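You operate a simulated robot arm through the tools that you are given. There is no shell and no other tool.

The job below is to be done with a simulated robot arm. You get a single attempt, and the scene is never put back.

TASK
Bend the strip with blue tape to 45 degrees.
Fine: set the stop pin, clamp the strip while bending, stand it in the grey tray; lever back, clamp free. Set down upright: what you pick out.

Only the result counts: the job must be done as asked and must still hold three seconds after the hand-in. Knocking over, shifting, dropping, spilling or breaking anything else fails it.

THE ROBOT
A 6-joint arm with a two-finger parallel gripper, fixed in place. Base frame: the origin is at the foot of the arm, x ahead of it, y to its left, z up; the work surface is at about z = 0.852. Readings come in m, degrees, newtons and seconds.
With the tool pointing down near the work surface it reaches from about 0.36 to 0.76 m from the base axis. Its first joint turns from -66.0 to 66.0 degrees. Payload 2.45 kg.
The TCP is the grasp point between the finger pads, 0.024 m short of the fingertips. In the tool frame z runs along the fingers and y along their closing line. Largest opening 0.068 m; finger width 0.017, thickness 0.01; the body of the gripper, 0.04 by 0.07 m, starts 0.041 m behind the TCP.
Orientation is told as [roll, pitch, yaw] about the base's x, y, z axes, in that order, counted from this pose: with the fingers straight down and closing along the base's y, the tool's x points along the base's -x, its y along +y and its z along -z.

THE INTERFACE
- The arm moves only by the tool jog_arm. Its argument "deltas" is a list of rows, each an object of numbers (a shift or turn left out is 0, a gripper value left out holds the last): "tx", "ty", "tz": the shift along the tool's x, y, z in m; "wx", "wy", "wz": the turn, a rotation vector about the tool's x, y, z in degrees; "hand": the finger opening in m, from 0 to 0.068. In form: [{"tx": .., "ty": .., "tz": .., "wx": .., "wy": .., "wz": .., "hand": ..}, ...]. A call has 1 to 20 rows; each row is the pose to reach, as a shift and turn from the pose commanded when the call began, along the tool's axes at that moment. A row lasts 0.2 s, in which the tool goes at most 0.05 m and 8.6 degrees; a call with a longer step from one row to the next is refused whole, and so is a gripper value outside its range. A pose out of reach is approached as far as the arm can. The call stops where the force on the tool passes 40 N (or 10 N more than at its start, if that is more) or the arm is blocked; 0.2 s more then pass. The fingers move at their own pace (about 0.108 m/s each) and stop on an object; they squeeze with about 31 N. The grip force told is the motor's: it shows also when the fingers shut on nothing. Time passes only in rows, and 0.2 s behind the last, so rows that repeat a pose let the fingers close. It gives the time, the measured TCP pose, the force on the tool (base axes), the opening and the grip force at its end, in the units of the frame above (readings bear some noise), with the torque about the TCP (base axes, N m) and any sound that the robot's microphone picked up.
- Cameras (640 x 400 px; columns grow to the right, rows downward): "scene" is fixed at [0.1565, 0.406, 1.4666]; the picture's right is [-0.85, -0.52, 0.00], its down [-0.28, 0.47, -0.84] and it looks along [0.44, -0.72, -0.55] (base axes); focal length 323 px, centre (320, 200). "wrist" rides on the gripper at [0.084, 0.011, -0.075] in the tool frame; the picture's right is [-0.13, 0.99, 0.00], its down [-0.60, -0.08, -0.79] and it looks along [-0.79, -0.10, 0.61] (tool axes); focal length 251 px, centre (320, 200). There is no depth. A picture from a camera that has moved, and an enlarged one, comes with that camera's place and axes in the base frame and with its lens.
- capture(camera): a new picture of that camera. The clock stands still meanwhile.
- zoom(camera, box): a new picture of the part [left, top, right, bottom] of that camera's present view, enlarged. The clock stands still meanwhile.
- finish_job(): hands the job in; it is judged then, once.

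Nothing tells you positions but the pictures and the camera data. Unless the task says otherwise, let go and move clear before handing in.

The tools are called after "Call:" as a command line: name --argument value ..., lists and objects as JSON in quotes. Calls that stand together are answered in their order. jog_arm: Moves the arm, as the interface text tells. Its arguments: {"type":"object","properties":{"deltas":{"type":"array"}},"required":["deltas"]} The other tools are called the same way: capture (camera) takes a picture; zoom (camera, box) takes an enlarged picture of a part of a camera's view; finish_job () hands the job in.

At the start:

```text
t: 0.0
ee_pos: [0.5025, -0.0007, 1.2673]
tcp_rot: [0.1, 0.0, 0.0]
ft_force: [-0.2, 0.5, -0.1]
moment: [0.01, -0.02, 0.02]
opening: 0.068
finger_force: 0.2
```

scene: 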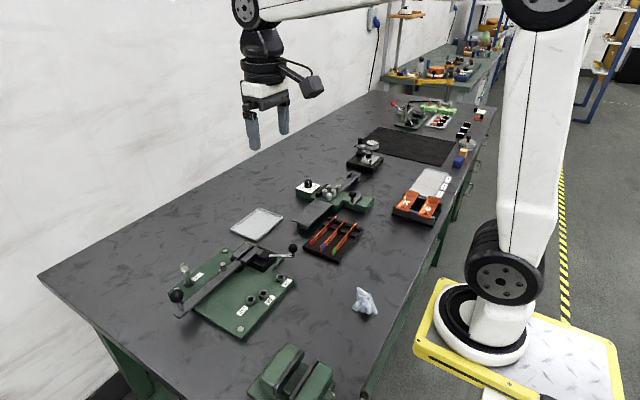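
wrist: 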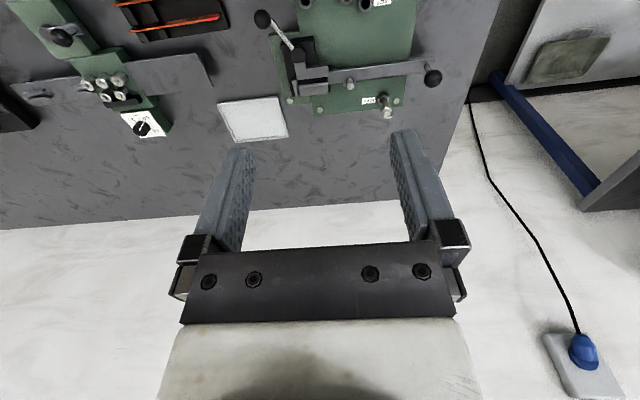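

I see a bench with a green bending jig (lever, clamp, pin holes), a rack of orange strips with tapes, and a grey tray. I'll take enlarged pictures before moving anything.

Call:
zoom --camera "scene" --box '[160, 230, 310, 345]'

Call:
zoom --camera "scene" --box '[220, 170, 390, 270]'

Call:
zoom --camera "wrist" --box '[100, 0, 460, 150]'

Call:
zoom --camera "scene" --box '[300, 210, 370, 260]'

```text
3.48 times, centred on (235, 288) of scene
camera zoom: at [0.1565, 0.406, 1.4666], right [-0.85, -0.52, 0.0], down [-0.28, 0.47, -0.84], along [0.44, -0.72, -0.55], focal length 1123 px, centre (616, -104)
```

zoom: 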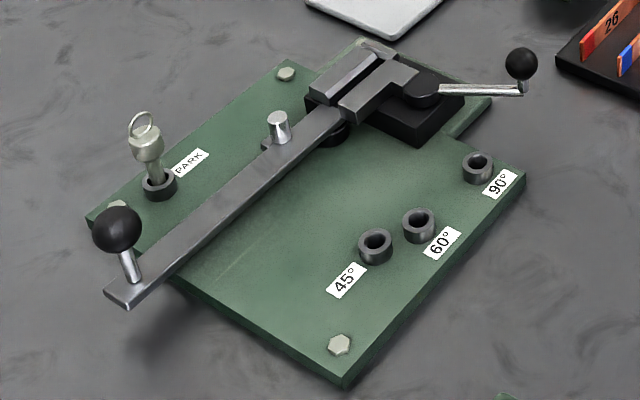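

```text
3.76 times, centred on (305, 220) of scene
camera zoom: at [0.1565, 0.406, 1.4666], right [-0.85, -0.52, 0.0], down [-0.28, 0.47, -0.84], along [0.44, -0.72, -0.55], focal length 1216 px, centre (376, 125)
```

zoom: 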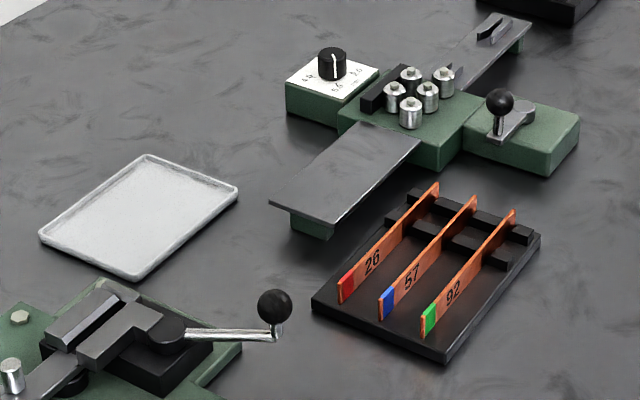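

```text
1.78 times, centred on (280, 75) of wrist
camera zoom: at [0.4183, 0.0109, 1.3448], right [0.13, 0.99, 0.0], down [0.6, -0.08, 0.79], along [0.79, -0.1, -0.61], focal length 447 px, centre (391, 422)
```

zoom: 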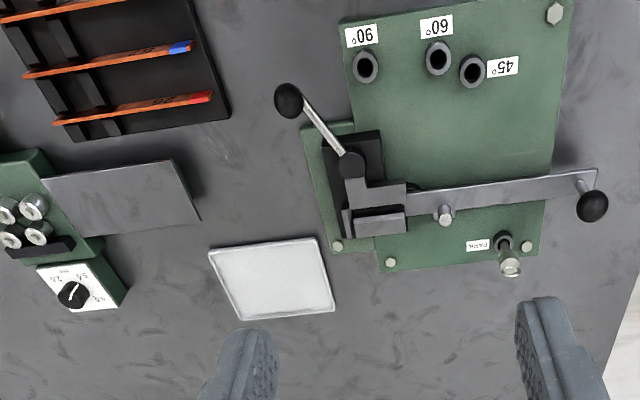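

```text
8.00 times, centred on (335, 235) of scene
camera zoom: at [0.1565, 0.406, 1.4666], right [-0.85, -0.52, 0.0], down [-0.28, 0.47, -0.84], along [0.44, -0.72, -0.55], focal length 2584 px, centre (200, -80)
```

zoom: 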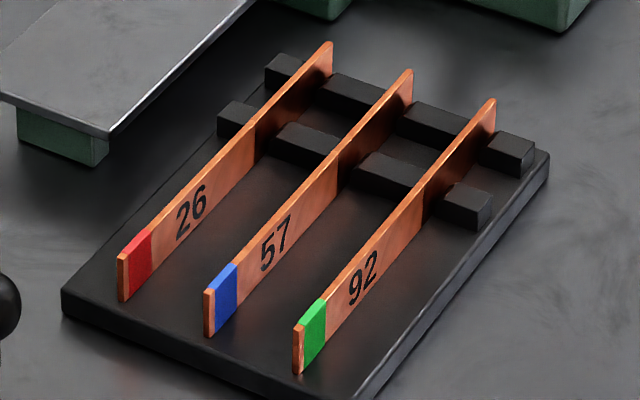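

I'll move the hand lower for a closer look at the jig; nothing stands near there at that height.

Call:
jog_arm --deltas '[{"tz": 0.05, "ty": 0.01}, {"tz": 0.1, "ty": 0.03, "tx": 0.01}, {"tz": 0.15, "ty": 0.05, "tx": 0.02}, {"tz": 0.19, "ty": 0.07, "tx": 0.03}, {"tz": 0.19, "ty": 0.07, "tx": 0.03}]'

Call:
capture --camera "wrist"

Call:
zoom --camera "wrist" --box '[160, 0, 400, 150]'

```text
refused: row 1 steps farther than a row can; nothing moved
```

```text
taken
camera wrist: at [0.4183, 0.0109, 1.3448], right [0.13, 0.99, 0.0], down [0.6, -0.08, 0.79], along [0.79, -0.1, -0.61], focal length 251 px, centre (320, 200)
```

wrist: 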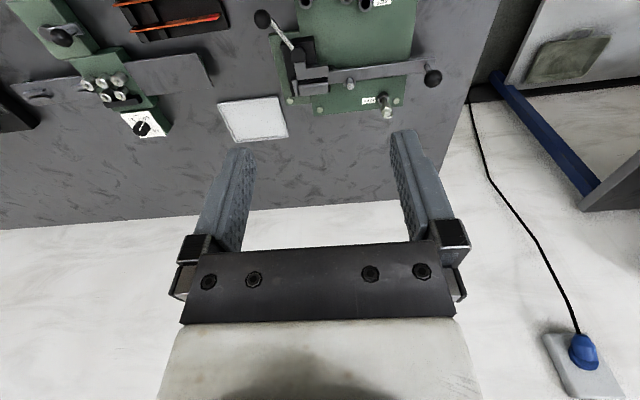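

```text
2.67 times, centred on (280, 75) of wrist
camera zoom: at [0.4183, 0.0109, 1.3448], right [0.13, 0.99, 0.0], down [0.6, -0.08, 0.79], along [0.79, -0.1, -0.61], focal length 670 px, centre (427, 533)
```

zoom: 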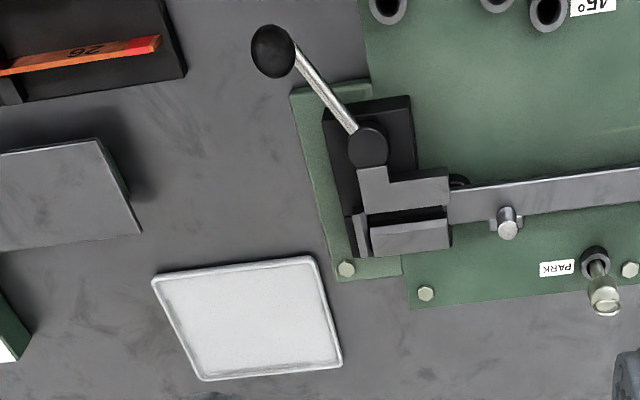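

The move was refused for a step slightly over 5 cm (combined), so I'll use smaller steps to get the same closer view of the jig.

Call:
jog_arm --deltas '[{"tz": 0.04, "ty": 0.01, "tx": 0.01}, {"tz": 0.08, "ty": 0.02, "tx": 0.02}, {"tz": 0.12, "ty": 0.03, "tx": 0.03}, {"tz": 0.16, "ty": 0.04, "tx": 0.04}, {"tz": 0.19, "ty": 0.05, "tx": 0.05}, {"tz": 0.19, "ty": 0.05, "tx": 0.05}]'

Call:
capture --camera "wrist"

Call:
zoom --camera "wrist" --box '[200, 0, 440, 150]'

```text
t: 1.4
ee_pos: [0.4535, 0.0491, 1.0799]
tcp_rot: [0.1, 0.0, 0.0]
ft_force: [0.3, -0.1, 0.5]
moment: [0.02, 0.0, 0.01]
opening: 0.068
finger_force: 0.1
```

```text
taken
camera wrist: at [0.3682, 0.0602, 1.1559], right [0.13, 0.99, 0.0], down [0.6, -0.08, 0.79], along [0.79, -0.1, -0.61], focal length 251 px, centre (320, 200)
```

wrist: 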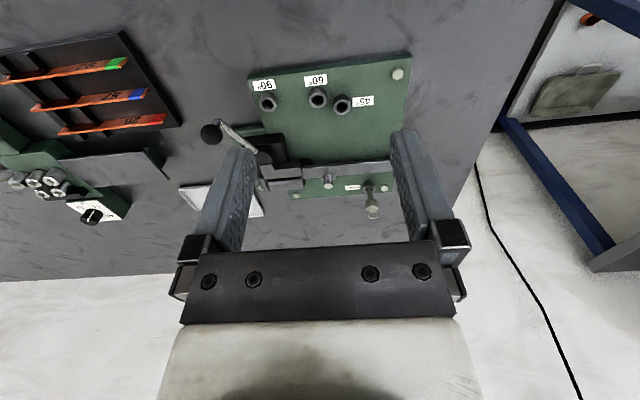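

```text
2.67 times, centred on (320, 75) of wrist
camera zoom: at [0.3682, 0.0602, 1.1559], right [0.13, 0.99, 0.0], down [0.6, -0.08, 0.79], along [0.79, -0.1, -0.61], focal length 670 px, centre (320, 533)
```

zoom: 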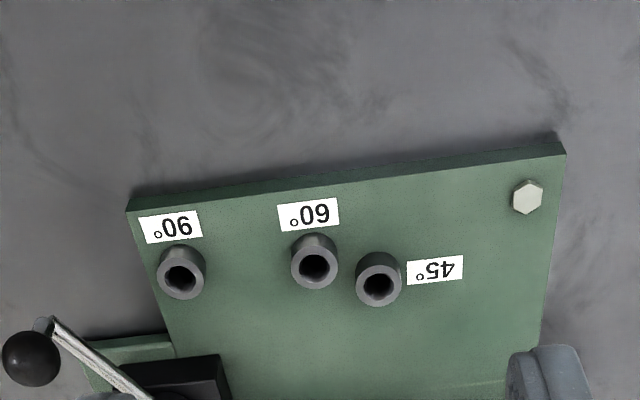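

The 45° hole is visible. I'll shift forward about 13 cm at the same height to bring the clamp, lever and parked pin into clear view.

Call:
jog_arm --deltas '[{"tx": -0.04}, {"tx": -0.08}, {"tx": -0.12}, {"tx": -0.14}, {"tx": -0.14}]'

Call:
capture --camera "wrist"

Call:
zoom --camera "wrist" --box '[200, 0, 440, 150]'

Call:
zoom --camera "wrist" --box '[200, 40, 320, 115]'

Call:
zoom --camera "wrist" --box '[0, 0, 200, 125]'

```text
t: 2.6
ee_pos: [0.5941, 0.0483, 1.0789]
tcp_rot: [0.0, -0.1, 0.0]
ft_force: [0.5, -0.6, -0.5]
moment: [0.01, -0.01, 0.03]
opening: 0.068
finger_force: 0.1
```

```text
taken
camera wrist: at [0.5092, 0.06, 1.1551], right [0.13, 0.99, 0.0], down [0.6, -0.08, 0.79], along [0.79, -0.1, -0.61], focal length 251 px, centre (320, 200)
```

wrist: 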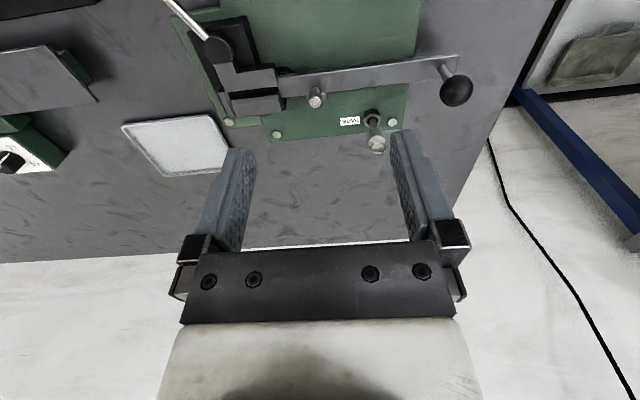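

```text
2.67 times, centred on (320, 75) of wrist
camera zoom: at [0.5092, 0.06, 1.1551], right [0.13, 0.99, 0.0], down [0.6, -0.08, 0.79], along [0.79, -0.1, -0.61], focal length 670 px, centre (320, 533)
```

zoom: 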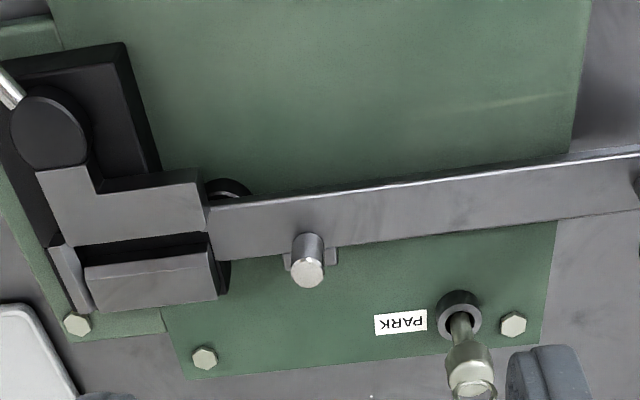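

```text
5.33 times, centred on (260, 78) of wrist
camera zoom: at [0.5092, 0.06, 1.1551], right [0.13, 0.99, 0.0], down [0.6, -0.08, 0.79], along [0.79, -0.1, -0.61], focal length 1341 px, centre (640, 853)
```

zoom: 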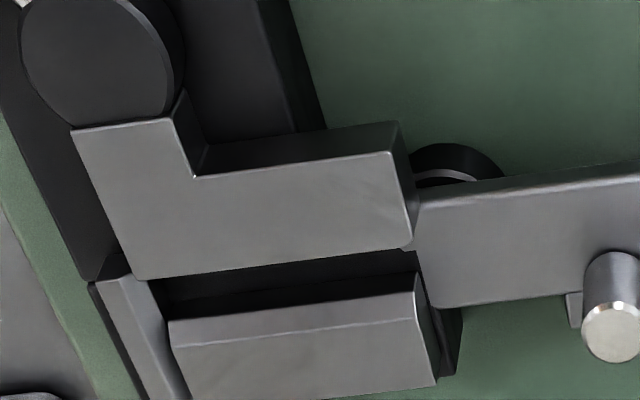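

```text
3.20 times, centred on (100, 62) of wrist
camera zoom: at [0.5092, 0.06, 1.1551], right [0.13, 0.99, 0.0], down [0.6, -0.08, 0.79], along [0.79, -0.1, -0.61], focal length 805 px, centre (1024, 640)
```

zoom: 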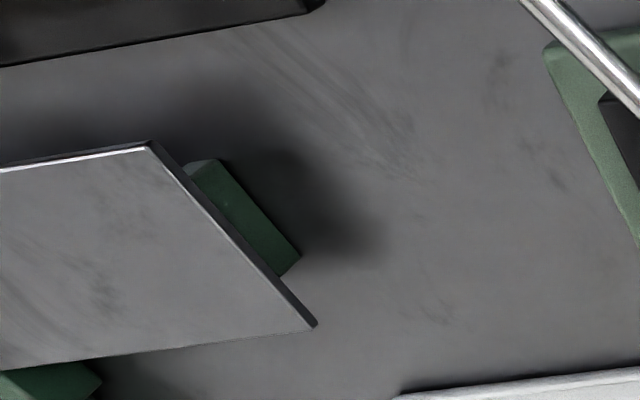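

The clamp has a fixed jaw, a cam-driven moving jaw with an end stop, and the lever's roller post stands to the far side of the slot. The parked pin looks to be at about (0.714, 0.104), with the 45° hole at about (0.553, 0.064). I'll zoom in from the scene camera to triangulate the clamp.

Call:
zoom --camera "scene" --box '[220, 235, 300, 285]'

Call:
zoom --camera "scene" --box '[165, 255, 245, 305]'

Call:
zoom --camera "wrist" --box '[340, 60, 420, 160]'

```text
8.00 times, centred on (260, 260) of scene
camera zoom: at [0.1566, 0.406, 1.4666], right [-0.85, -0.52, 0.0], down [-0.28, 0.47, -0.84], along [0.44, -0.72, -0.55], focal length 2584 px, centre (800, -280)
```

zoom: 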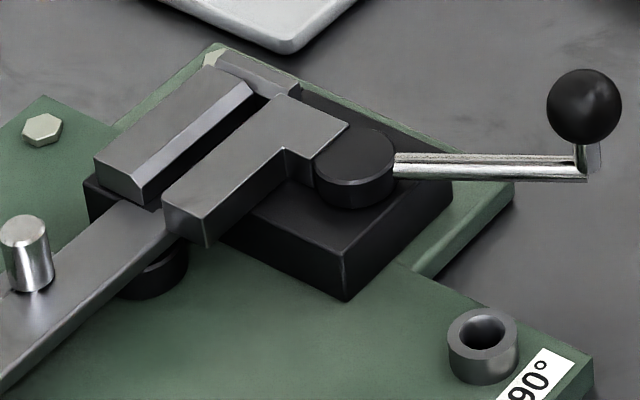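

```text
8.00 times, centred on (205, 280) of scene
camera zoom: at [0.1566, 0.406, 1.4666], right [-0.85, -0.52, 0.0], down [-0.28, 0.47, -0.84], along [0.44, -0.72, -0.55], focal length 2584 px, centre (1240, -440)
```

zoom: 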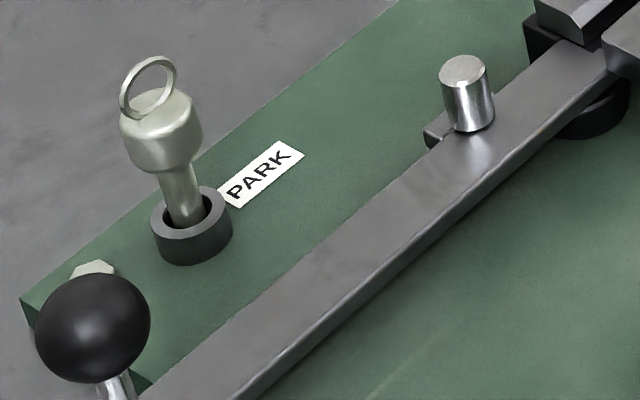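

```text
4.00 times, centred on (380, 110) of wrist
camera zoom: at [0.5092, 0.06, 1.1551], right [0.13, 0.99, 0.0], down [0.6, -0.08, 0.79], along [0.79, -0.1, -0.61], focal length 1006 px, centre (80, 560)
```

zoom: 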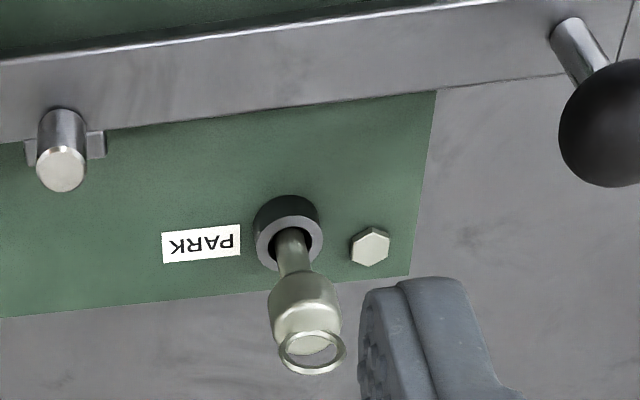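

The pin's knob is at about z 0.90–0.914 with a ring on top, around (0.716, 0.102), and it sits clear of the lever. I'll hover above it and check alignment in the wrist view.

Call:
jog_arm --deltas '[{"tx": -0.035, "ty": 0.015, "tz": 0.015}, {"tx": -0.07, "ty": 0.03, "tz": 0.035}, {"tx": -0.1, "ty": 0.045, "tz": 0.06}, {"tx": -0.1225, "ty": 0.0535, "tz": 0.095}, {"tx": -0.1225, "ty": 0.0535, "tz": 0.109}, {"tx": -0.1225, "ty": 0.0535, "tz": 0.109}]'

Call:
capture --camera "wrist"

Call:
zoom --camera "wrist" --box '[240, 60, 400, 160]'

Call:
capture --camera "scene"

```text
t: 4.0
ee_pos: [0.7152, 0.1038, 0.9689]
tcp_rot: [0.0, 0.0, 0.0]
ft_force: [0.0, 0.0, 0.1]
moment: [0.0, -0.03, -0.04]
opening: 0.0681
finger_force: 0.0
```

```text
taken
camera wrist: at [0.6317, 0.1147, 1.0458], right [0.13, 0.99, 0.0], down [0.6, -0.08, 0.79], along [0.79, -0.1, -0.61], focal length 251 px, centre (320, 200)
```

wrist: 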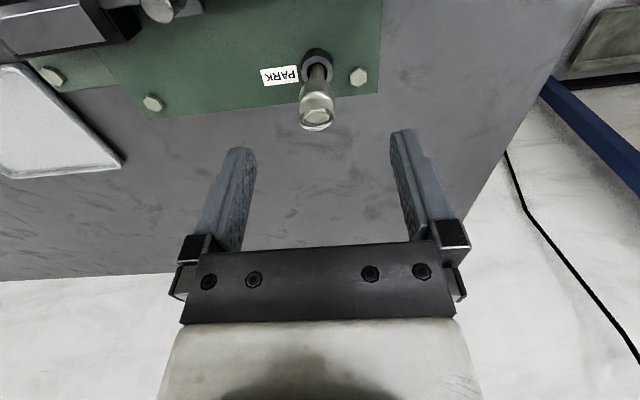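

```text
4.00 times, centred on (320, 110) of wrist
camera zoom: at [0.6317, 0.1147, 1.0458], right [0.13, 0.99, 0.0], down [0.6, -0.08, 0.79], along [0.79, -0.1, -0.61], focal length 1006 px, centre (320, 560)
```

zoom: 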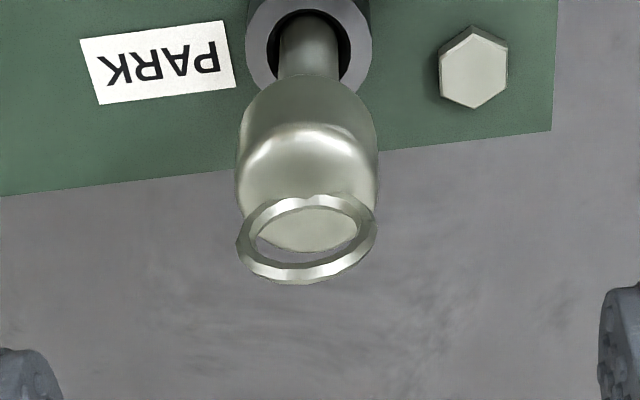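

```text
taken
```

scene: 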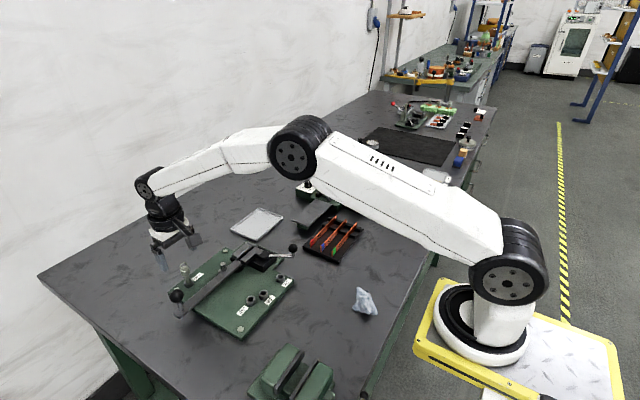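

The pin's knob lines up with the finger gap. I'll lower straight down onto the knob and close.

Call:
jog_arm --deltas '[{"tx": -0.002, "ty": -0.0017, "tz": 0.03}, {"tx": -0.002, "ty": -0.0017, "tz": 0.062}, {"tx": -0.002, "ty": -0.0017, "tz": 0.062}]'

Call:
capture --camera "wrist"

Call:
zoom --camera "scene" --box '[140, 220, 220, 300]'

```text
t: 4.8
ee_pos: [0.7178, 0.0994, 0.9059]
tcp_rot: [0.1, -0.1, 0.0]
ft_force: [-0.5, 0.2, -0.7]
moment: [-0.01, 0.0, 0.03]
opening: 0.0678
finger_force: 0.1
```

```text
taken
camera wrist: at [0.6323, 0.1111, 0.983], right [0.13, 0.99, 0.0], down [0.6, -0.08, 0.79], along [0.79, -0.1, -0.61], focal length 251 px, centre (320, 200)
```

wrist: 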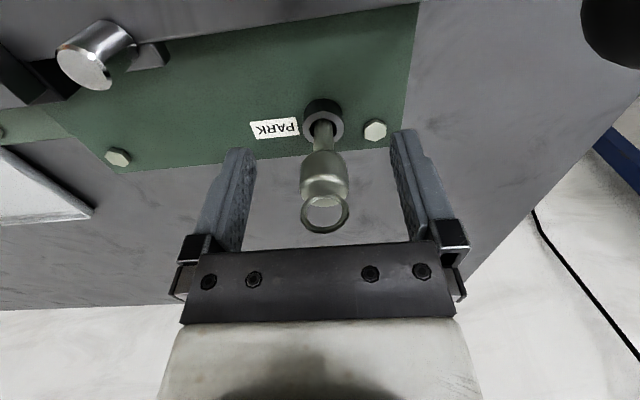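

```text
5.00 times, centred on (180, 260) of scene
camera zoom: at [0.1565, 0.406, 1.4666], right [-0.85, -0.52, 0.0], down [-0.28, 0.47, -0.84], along [0.44, -0.72, -0.55], focal length 1615 px, centre (1020, -100)
```

zoom: 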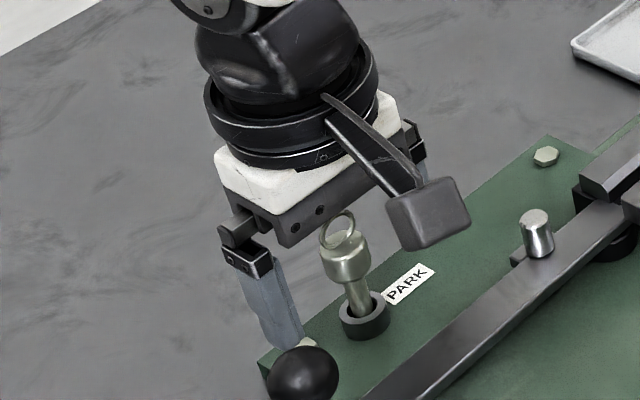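

The knob is between the pads at the right height. Now I'll close the fingers and wait for the grip.

Call:
jog_arm --deltas '[{"hand": 0.04}, {"hand": 0.01}, {"hand": 0.01}, {"hand": 0.01}]'

Call:
capture --camera "wrist"

```text
t: 5.8
ee_pos: [0.7181, 0.1024, 0.9069]
tcp_rot: [0.1, 0.1, 0.0]
ft_force: [2.4, 4.5, -0.3]
moment: [0.17, -0.09, -0.02]
opening: 0.0201
finger_force: 31.4
```

```text
taken
camera wrist: at [0.6324, 0.1118, 0.9833], right [0.13, 0.99, 0.0], down [0.6, -0.08, 0.79], along [0.79, -0.1, -0.61], focal length 251 px, centre (320, 200)
```

wrist: 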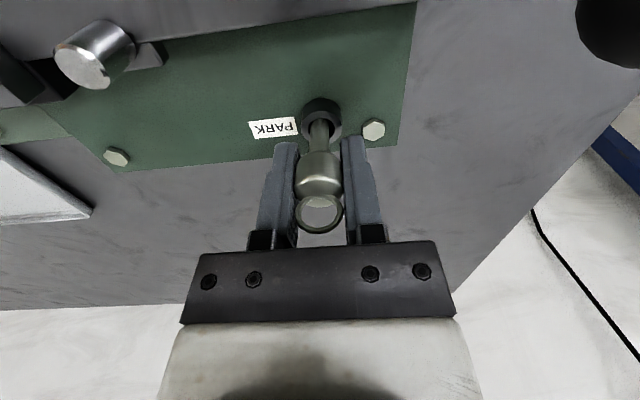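

The pin is gripped at a 20 mm opening. I'll lift it straight up out of the park hole.

Call:
jog_arm --deltas '[{"tz": -0.01}, {"tz": -0.025}, {"tz": -0.045}, {"tz": -0.065}, {"tz": -0.065}]'

Call:
capture --camera "wrist"

Call:
zoom --camera "scene" --box '[140, 200, 220, 300]'

```text
t: 7.0
ee_pos: [0.7165, 0.0993, 0.9722]
tcp_rot: [0.0, 0.0, 0.0]
ft_force: [0.8, 0.2, -0.5]
moment: [0.01, -0.02, 0.02]
opening: 0.0199
finger_force: 31.0
```

```text
taken
camera wrist: at [0.6319, 0.1112, 1.0483], right [0.13, 0.99, 0.0], down [0.6, -0.08, 0.79], along [0.79, -0.1, -0.61], focal length 251 px, centre (320, 200)
```

wrist: 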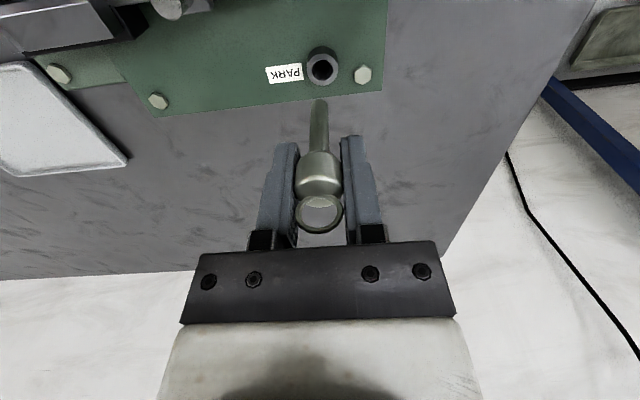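

```text
4.00 times, centred on (180, 250) of scene
camera zoom: at [0.1565, 0.406, 1.4666], right [-0.85, -0.52, 0.0], down [-0.28, 0.47, -0.84], along [0.44, -0.72, -0.55], focal length 1292 px, centre (880, 0)
```

zoom: 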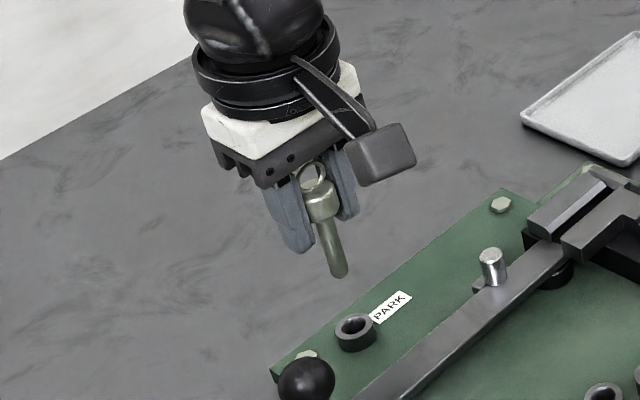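

The pin is out and hanging vertically. I'll record exactly where the park boss appears from this height, so I can match the 45° boss to the same pixel.

Call:
zoom --camera "wrist" --box '[280, 40, 360, 120]'

```text
5.00 times, centred on (320, 80) of wrist
camera zoom: at [0.6319, 0.1112, 1.0483], right [0.13, 0.99, 0.0], down [0.6, -0.08, 0.79], along [0.79, -0.1, -0.61], focal length 1257 px, centre (320, 800)
```

zoom: 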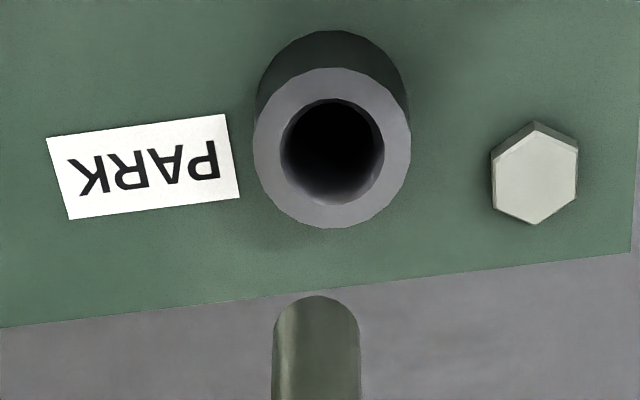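

The pin tip and boss positions are measured: the pin sat slightly to the −y side in its hole. I'll raise a little and carry it over the lever to hover above the 45° boss.

Call:
jog_arm --deltas '[{"tz": -0.02}, {"tz": -0.03, "tx": 0.03, "ty": -0.007}, {"tz": -0.03, "tx": 0.07, "ty": -0.015}, {"tz": -0.03, "tx": 0.11, "ty": -0.024}, {"tz": -0.03, "tx": 0.14, "ty": -0.031}, {"tz": -0.02, "tx": 0.1635, "ty": -0.0355}, {"tz": 0.0, "tx": 0.1635, "ty": -0.0355}, {"tz": 0.0, "tx": 0.1635, "ty": -0.0355}]'

Call:
zoom --camera "wrist" --box '[280, 40, 360, 120]'

Call:
zoom --camera "scene" --box '[220, 250, 300, 320]'

```text
t: 8.8
ee_pos: [0.5539, 0.0661, 0.9737]
tcp_rot: [0.0, -0.1, 0.0]
ft_force: [-0.3, -0.1, -0.9]
moment: [-0.02, 0.02, -0.04]
opening: 0.02
finger_force: 31.0
```

```text
5.00 times, centred on (320, 80) of wrist
camera zoom: at [0.4699, 0.0774, 1.0497], right [0.13, 0.99, 0.0], down [0.6, -0.08, 0.79], along [0.79, -0.1, -0.61], focal length 1257 px, centre (320, 800)
```

zoom: 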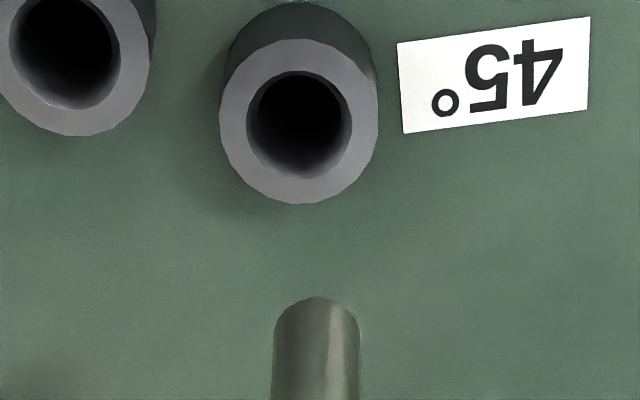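

```text
5.71 times, centred on (260, 285) of scene
camera zoom: at [0.1565, 0.406, 1.4666], right [-0.85, -0.52, 0.0], down [-0.28, 0.47, -0.84], along [0.44, -0.72, -0.55], focal length 1845 px, centre (663, -286)
```

zoom: 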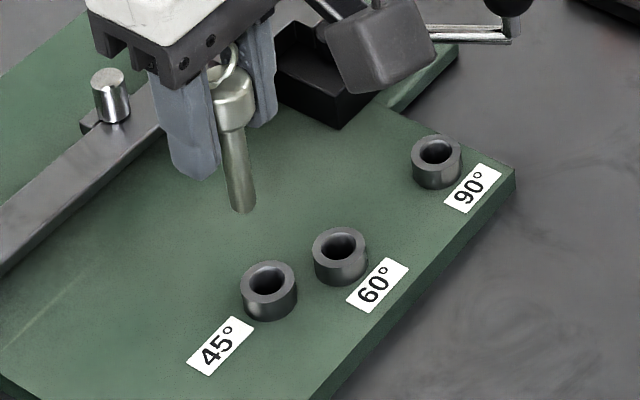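

The boss is about 4 mm nearer the base and 2 mm to −y of the pin tip. I'll correct for that, lower until the tip is just above the boss and check again.

Call:
jog_arm --deltas '[{"tx": 0.0044, "ty": -0.0018}, {"tx": 0.0044, "ty": -0.0018, "tz": 0.015}, {"tx": 0.0044, "ty": -0.0018, "tz": 0.028}, {"tx": 0.0044, "ty": -0.0018, "tz": 0.028}]'

Call:
zoom --camera "wrist" --box '[280, 60, 360, 140]'

Call:
zoom --camera "scene" --box '[230, 260, 290, 310]'

```text
t: 9.8
ee_pos: [0.5491, 0.0641, 0.9452]
tcp_rot: [0.0, 0.1, 0.0]
ft_force: [0.1, 1.1, -0.5]
moment: [0.03, 0.0, 0.02]
opening: 0.0199
finger_force: 30.9
```

```text
5.00 times, centred on (320, 100) of wrist
camera zoom: at [0.4651, 0.0752, 1.0211], right [0.13, 0.99, 0.0], down [0.6, -0.08, 0.79], along [0.79, -0.1, -0.61], focal length 1257 px, centre (320, 700)
```

zoom: 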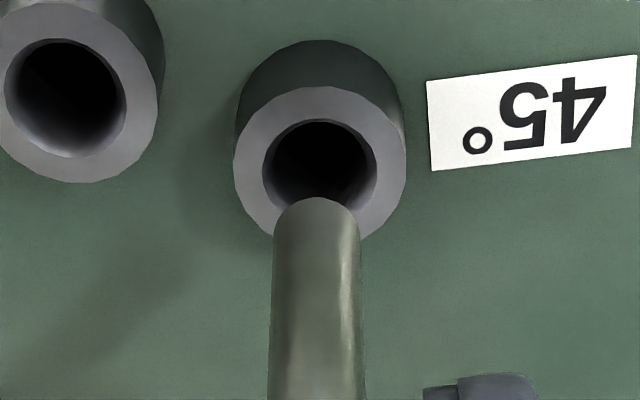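

```text
8.00 times, centred on (260, 285) of scene
camera zoom: at [0.1565, 0.406, 1.4666], right [-0.85, -0.52, 0.0], down [-0.28, 0.47, -0.84], along [0.44, -0.72, -0.55], focal length 2584 px, centre (800, -480)
```

zoom: 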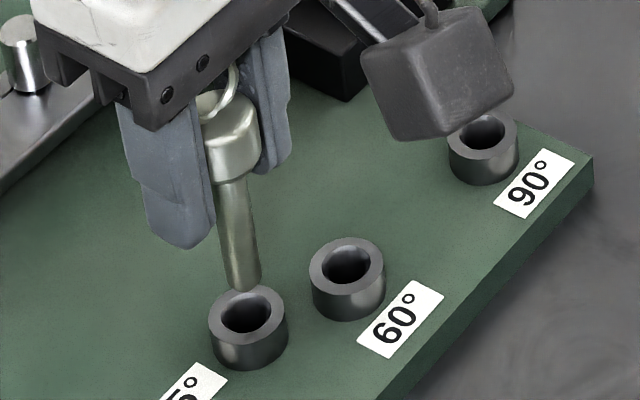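

The tip is now lined up with the 45° boss in both views. I'll lower it into the hole in small steps.

Call:
jog_arm --deltas '[{"tz": 0.006}, {"tz": 0.012}, {"tz": 0.018}, {"tz": 0.024}, {"tz": 0.03}, {"tz": 0.035}, {"tz": 0.037}, {"tz": 0.037}]'

Call:
zoom --camera "scene" --box '[220, 230, 300, 310]'

Call:
capture --camera "wrist"

```text
t: 11.6
ee_pos: [0.5501, 0.065, 0.9081]
tcp_rot: [0.0, -0.3, 0.0]
ft_force: [8.0, 1.4, 2.1]
moment: [-0.02, -0.29, 0.0]
opening: 0.0199
finger_force: 31.4
```

```text
5.00 times, centred on (260, 270) of scene
camera zoom: at [0.1567, 0.406, 1.4666], right [-0.85, -0.52, 0.0], down [-0.28, 0.47, -0.84], along [0.44, -0.72, -0.55], focal length 1615 px, centre (620, -150)
```

zoom: 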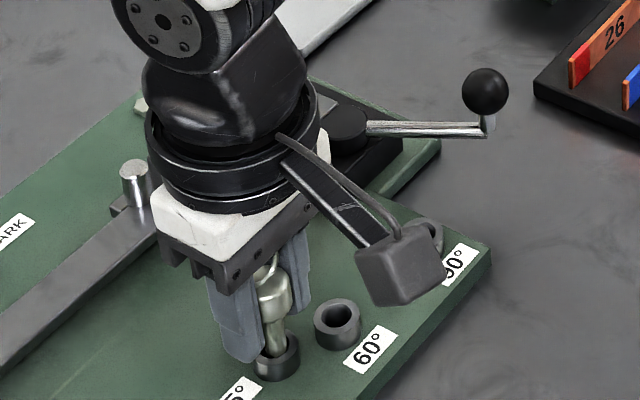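

```text
taken
camera wrist: at [0.4653, 0.075, 0.9834], right [0.13, 0.99, 0.0], down [0.6, -0.08, 0.79], along [0.79, -0.1, -0.61], focal length 251 px, centre (320, 200)
```

wrist: 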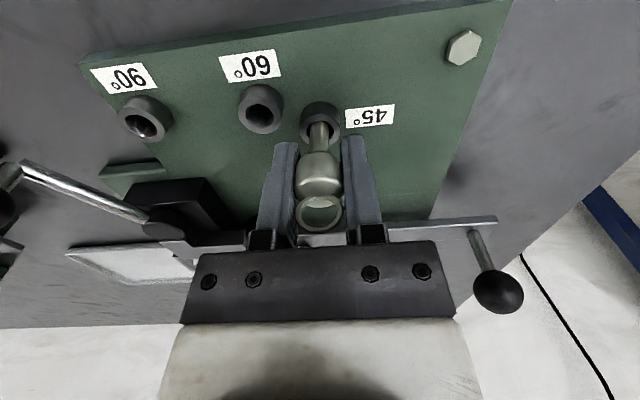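

The pin is in the hole with some sideways force against the near wall. I'll ease it 1.5 mm toward +x, seat it, then release.

Call:
jog_arm --deltas '[{"tx": -0.0015}, {"tx": -0.0015, "tz": 0.001}, {"tx": -0.0015, "tz": 0.0015}]'

```text
t: 12.4
ee_pos: [0.5502, 0.0641, 0.9066]
tcp_rot: [0.0, 0.0, 0.0]
ft_force: [-0.7, 2.8, 11.4]
moment: [0.13, 0.11, -0.01]
opening: 0.02
finger_force: 31.4
```

The vertical force shows the pin is seated at the bottom. I'll release it and rise straight up.

Call:
jog_arm --deltas '[{"hand": 0.03}, {"hand": 0.05}, {"hand": 0.05}, {"hand": 0.05, "tz": -0.02}, {"hand": 0.05, "tz": -0.06}, {"hand": 0.05, "tz": -0.1}, {"hand": 0.05, "tz": -0.14}, {"hand": 0.05, "tz": -0.14}]'

Call:
zoom --camera "scene" --box '[160, 220, 320, 340]'

Call:
zoom --camera "wrist" --box '[200, 0, 440, 150]'

```text
t: 14.2
ee_pos: [0.5511, 0.0663, 1.0481]
tcp_rot: [0.1, 0.1, 0.0]
ft_force: [-0.3, 0.2, 0.9]
moment: [0.0, 0.02, 0.01]
opening: 0.0499
finger_force: 0.1
```

```text
3.33 times, centred on (240, 280) of scene
camera zoom: at [0.1565, 0.406, 1.4666], right [-0.85, -0.52, 0.0], down [-0.28, 0.47, -0.84], along [0.44, -0.72, -0.55], focal length 1076 px, centre (587, -67)
```

zoom: 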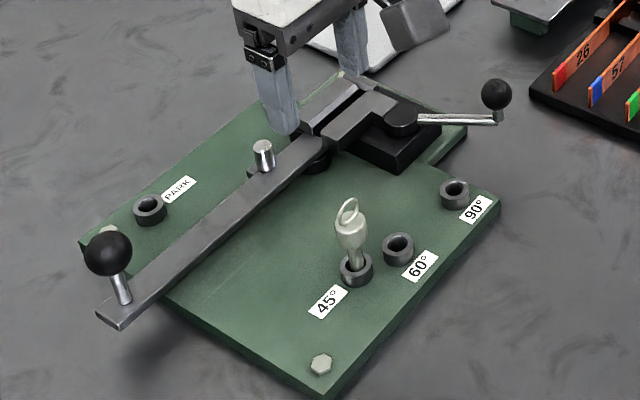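

```text
2.67 times, centred on (320, 75) of wrist
camera zoom: at [0.4669, 0.077, 1.1231], right [0.13, 0.99, 0.0], down [0.6, -0.08, 0.79], along [0.79, -0.1, -0.61], focal length 670 px, centre (320, 533)
```

zoom: 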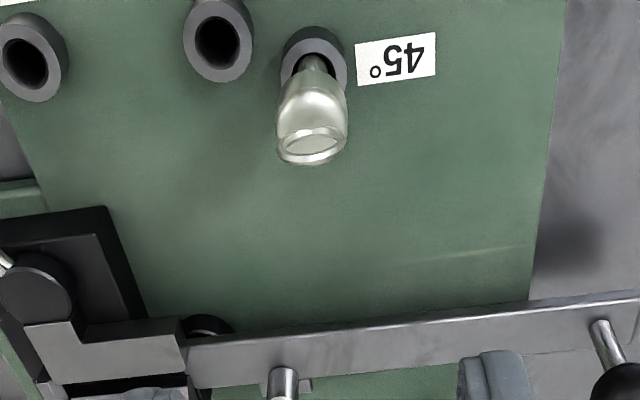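

The pin now stands in the 45° hole. Next I'll move over to the strip rack for a close view of the blue-taped strip.

Call:
jog_arm --deltas '[{"tx": 0.013, "ty": -0.04}, {"tx": 0.026, "ty": -0.08}, {"tx": 0.039, "ty": -0.12}, {"tx": 0.052, "ty": -0.16}, {"tx": 0.065, "ty": -0.2}, {"tx": 0.078, "ty": -0.24}, {"tx": 0.091, "ty": -0.28}, {"tx": 0.1, "ty": -0.3}, {"tx": 0.1, "ty": -0.3}]'

Call:
capture --camera "wrist"

Call:
zoom --camera "wrist" --box '[240, 0, 480, 150]'

```text
t: 16.2
ee_pos: [0.4516, -0.237, 1.0449]
tcp_rot: [0.0, 0.0, 0.0]
ft_force: [0.1, -0.2, -0.4]
moment: [0.06, 0.01, 0.03]
opening: 0.0501
finger_force: 0.0
```

```text
taken
camera wrist: at [0.3668, -0.225, 1.121], right [0.13, 0.99, 0.0], down [0.6, -0.08, 0.79], along [0.79, -0.1, -0.61], focal length 251 px, centre (320, 200)
```

wrist: 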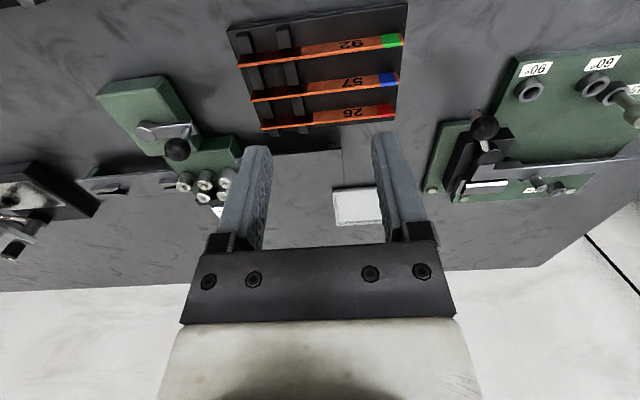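

```text
2.67 times, centred on (360, 75) of wrist
camera zoom: at [0.3668, -0.225, 1.121], right [0.13, 0.99, 0.0], down [0.6, -0.08, 0.79], along [0.79, -0.1, -0.61], focal length 670 px, centre (213, 533)
```

zoom: 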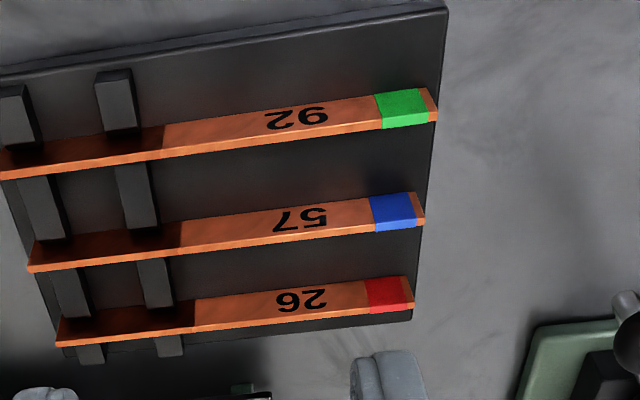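

The blue strip (57) stands on edge along y at x≈0.500, from y≈−0.165 to −0.311, z≈0.862–0.885. I'll turn the hand 90° so the fingers close across its thickness, with the camera on the −y side, and hover above its middle.

Call:
jog_arm --deltas '[{"wz": -8.5, "tx": -0.005}, {"wz": -17, "tx": -0.01}, {"wz": -25.5, "tx": -0.015}, {"wz": -34, "tx": -0.02}, {"wz": -42.5, "tx": -0.025}, {"wz": -51, "tx": -0.03}, {"wz": -59.5, "tx": -0.035}, {"wz": -68, "tx": -0.04}, {"wz": -76.5, "tx": -0.045}, {"wz": -85, "tx": -0.049}, {"wz": -90, "tx": -0.049, "ty": -0.002}, {"wz": -90, "tx": -0.049, "ty": -0.002}]'

Call:
capture --camera "wrist"

Call:
zoom --camera "scene" --box '[250, 130, 410, 270]'

```text
t: 18.8
ee_pos: [0.4999, -0.2374, 1.0464]
tcp_rot: [0.0, 0.1, 90.1]
ft_force: [-1.3, -0.8, -0.2]
moment: [0.0, -0.02, 0.02]
opening: 0.0497
finger_force: 0.1
```

```text
taken
camera wrist: at [0.4889, -0.3214, 1.1223], right [-0.99, 0.13, 0.0], down [0.08, 0.6, 0.79], along [0.1, 0.79, -0.61], focal length 251 px, centre (320, 200)
```

wrist: 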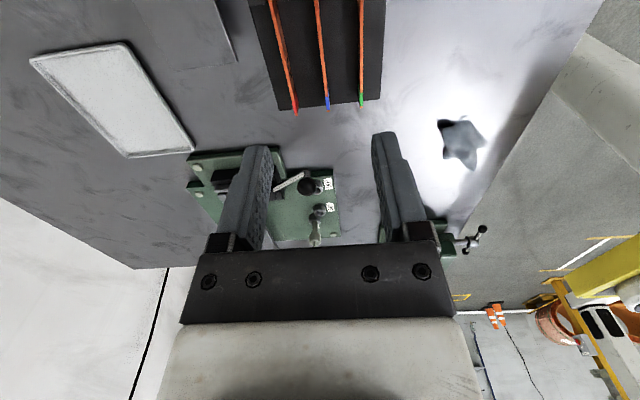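

```text
2.86 times, centred on (330, 200) of scene
camera zoom: at [0.1565, 0.406, 1.4666], right [-0.85, -0.52, 0.0], down [-0.28, 0.47, -0.84], along [0.44, -0.72, -0.55], focal length 923 px, centre (291, 200)
```

zoom: 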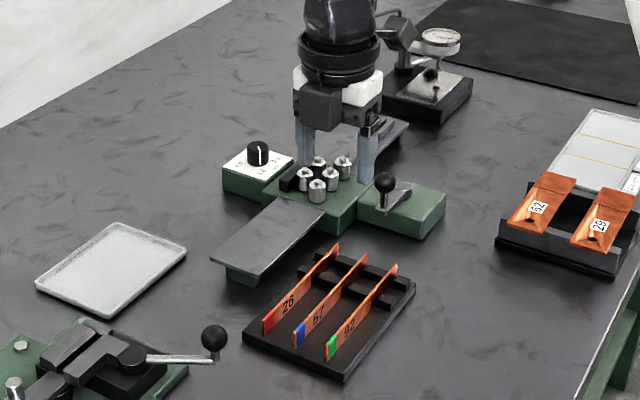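

The hand is turned. I'll zoom to refine the strip's x position before going down between its neighbours with a narrow opening.

Call:
zoom --camera "wrist" --box '[240, 0, 400, 120]'

```text
3.33 times, centred on (320, 60) of wrist
camera zoom: at [0.4889, -0.3214, 1.1223], right [-0.99, 0.13, 0.0], down [0.08, 0.6, 0.79], along [0.1, 0.79, -0.61], focal length 838 px, centre (320, 667)
```

zoom: 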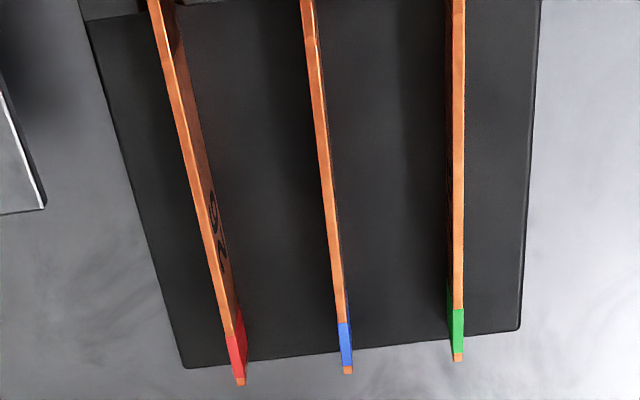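

The strip's x comes out at 0.4993, matching the hand position. I'll narrow the opening to 26 mm and descend, pausing a little above the strip top to check.

Call:
jog_arm --deltas '[{"hand": 0.026, "tz": 0.03}, {"hand": 0.026, "tz": 0.07}, {"hand": 0.026, "tz": 0.105}, {"hand": 0.026, "tz": 0.123}, {"hand": 0.026, "tz": 0.123}]'

Call:
capture --camera "wrist"

Call:
zoom --camera "scene" --box '[290, 190, 370, 270]'

```text
t: 20.0
ee_pos: [0.5009, -0.2394, 0.9226]
tcp_rot: [0.1, 0.0, 90.0]
ft_force: [0.3, 0.5, -0.6]
moment: [0.02, 0.01, 0.0]
opening: 0.0256
finger_force: 0.1
```

```text
taken
camera wrist: at [0.4887, -0.3229, 0.9997], right [-0.99, 0.13, 0.0], down [0.08, 0.6, 0.79], along [0.1, 0.79, -0.61], focal length 251 px, centre (320, 200)
```

wrist: 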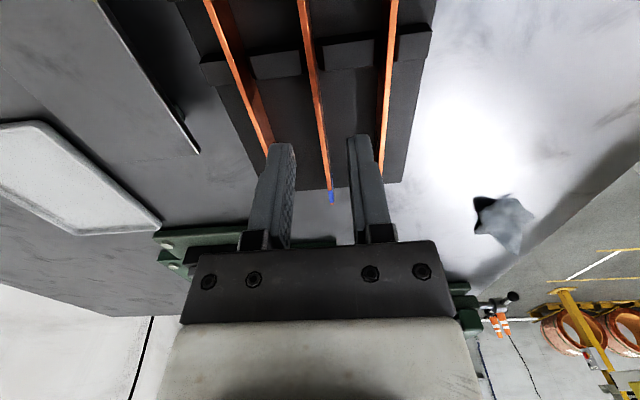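

```text
5.00 times, centred on (330, 230) of scene
camera zoom: at [0.1565, 0.406, 1.4666], right [-0.85, -0.52, 0.0], down [-0.28, 0.47, -0.84], along [0.44, -0.72, -0.55], focal length 1615 px, centre (270, 50)
```

zoom: 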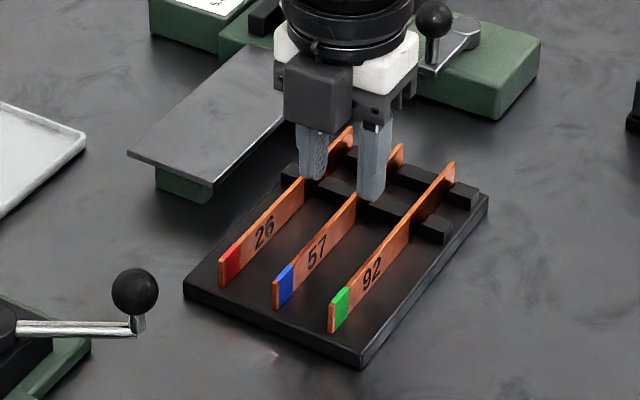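

Both views show strip 57 centred between the fingers. I'll go down the last 3 cm and close.

Call:
jog_arm --deltas '[{"tz": 0.015, "hand": 0.026}, {"tz": 0.0305, "hand": 0.026}, {"tz": 0.0305, "hand": 0.026}, {"tz": 0.0305, "hand": 0.01}, {"tz": 0.0305, "hand": 0.0}, {"tz": 0.0305, "hand": 0.0}, {"tz": 0.0305, "hand": 0.0}]'

Call:
capture --camera "wrist"

Call:
zoom --camera "scene" --box '[290, 190, 370, 270]'

```text
t: 21.6
ee_pos: [0.5006, -0.2383, 0.8929]
tcp_rot: [0.0, 0.0, 89.9]
ft_force: [0.2, -0.3, 0.2]
moment: [0.04, -0.03, 0.01]
opening: 0.002
finger_force: 26.6
```

```text
taken
camera wrist: at [0.4892, -0.3216, 0.9692], right [-0.99, 0.13, 0.0], down [0.08, 0.6, 0.79], along [0.1, 0.79, -0.61], focal length 251 px, centre (320, 200)
```

wrist: 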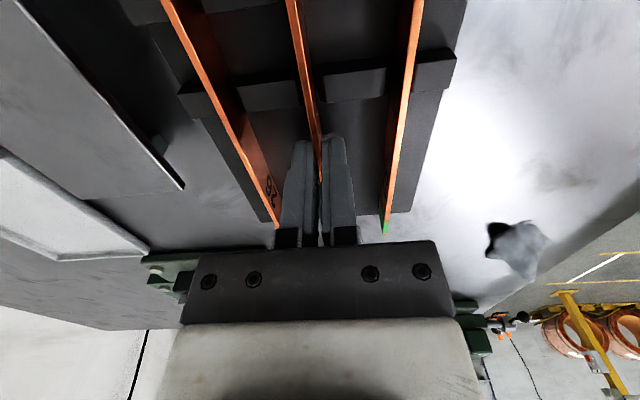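

```text
5.00 times, centred on (330, 230) of scene
camera zoom: at [0.1565, 0.406, 1.4666], right [-0.85, -0.52, 0.0], down [-0.28, 0.47, -0.84], along [0.44, -0.72, -0.55], focal length 1615 px, centre (270, 50)
```

zoom: 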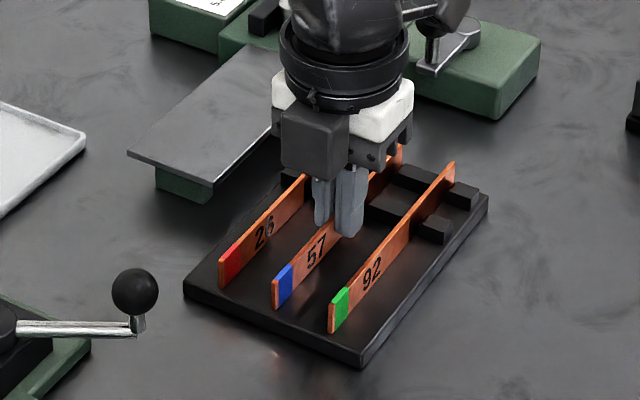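

The strip is gripped (2 mm thick) in the right place. I'll lift it straight out of the rack and check.

Call:
jog_arm --deltas '[{"tz": -0.01}, {"tz": -0.025}, {"tz": -0.05}, {"tz": -0.08}, {"tz": -0.11}, {"tz": -0.11}]'

Call:
capture --camera "wrist"

Call:
zoom --camera "scene" --box '[270, 150, 390, 270]'

```text
t: 23.0
ee_pos: [0.5005, -0.2382, 1.0029]
tcp_rot: [0.0, 0.0, 90.0]
ft_force: [-0.2, 0.0, -1.6]
moment: [0.0, 0.01, 0.02]
opening: 0.0021
finger_force: 26.5
```

```text
taken
camera wrist: at [0.4899, -0.3223, 1.0793], right [-0.99, 0.13, 0.0], down [0.08, 0.6, 0.79], along [0.1, 0.79, -0.61], focal length 251 px, centre (320, 200)
```

wrist: 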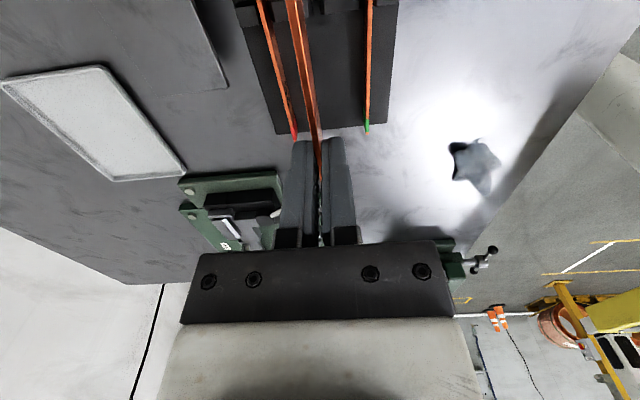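

```text
3.33 times, centred on (330, 210) of scene
camera zoom: at [0.1565, 0.406, 1.4666], right [-0.85, -0.52, 0.0], down [-0.28, 0.47, -0.84], along [0.44, -0.72, -0.55], focal length 1076 px, centre (287, 167)
```

zoom: 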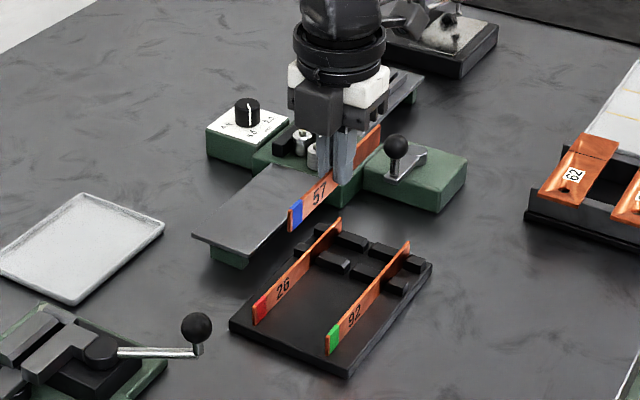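

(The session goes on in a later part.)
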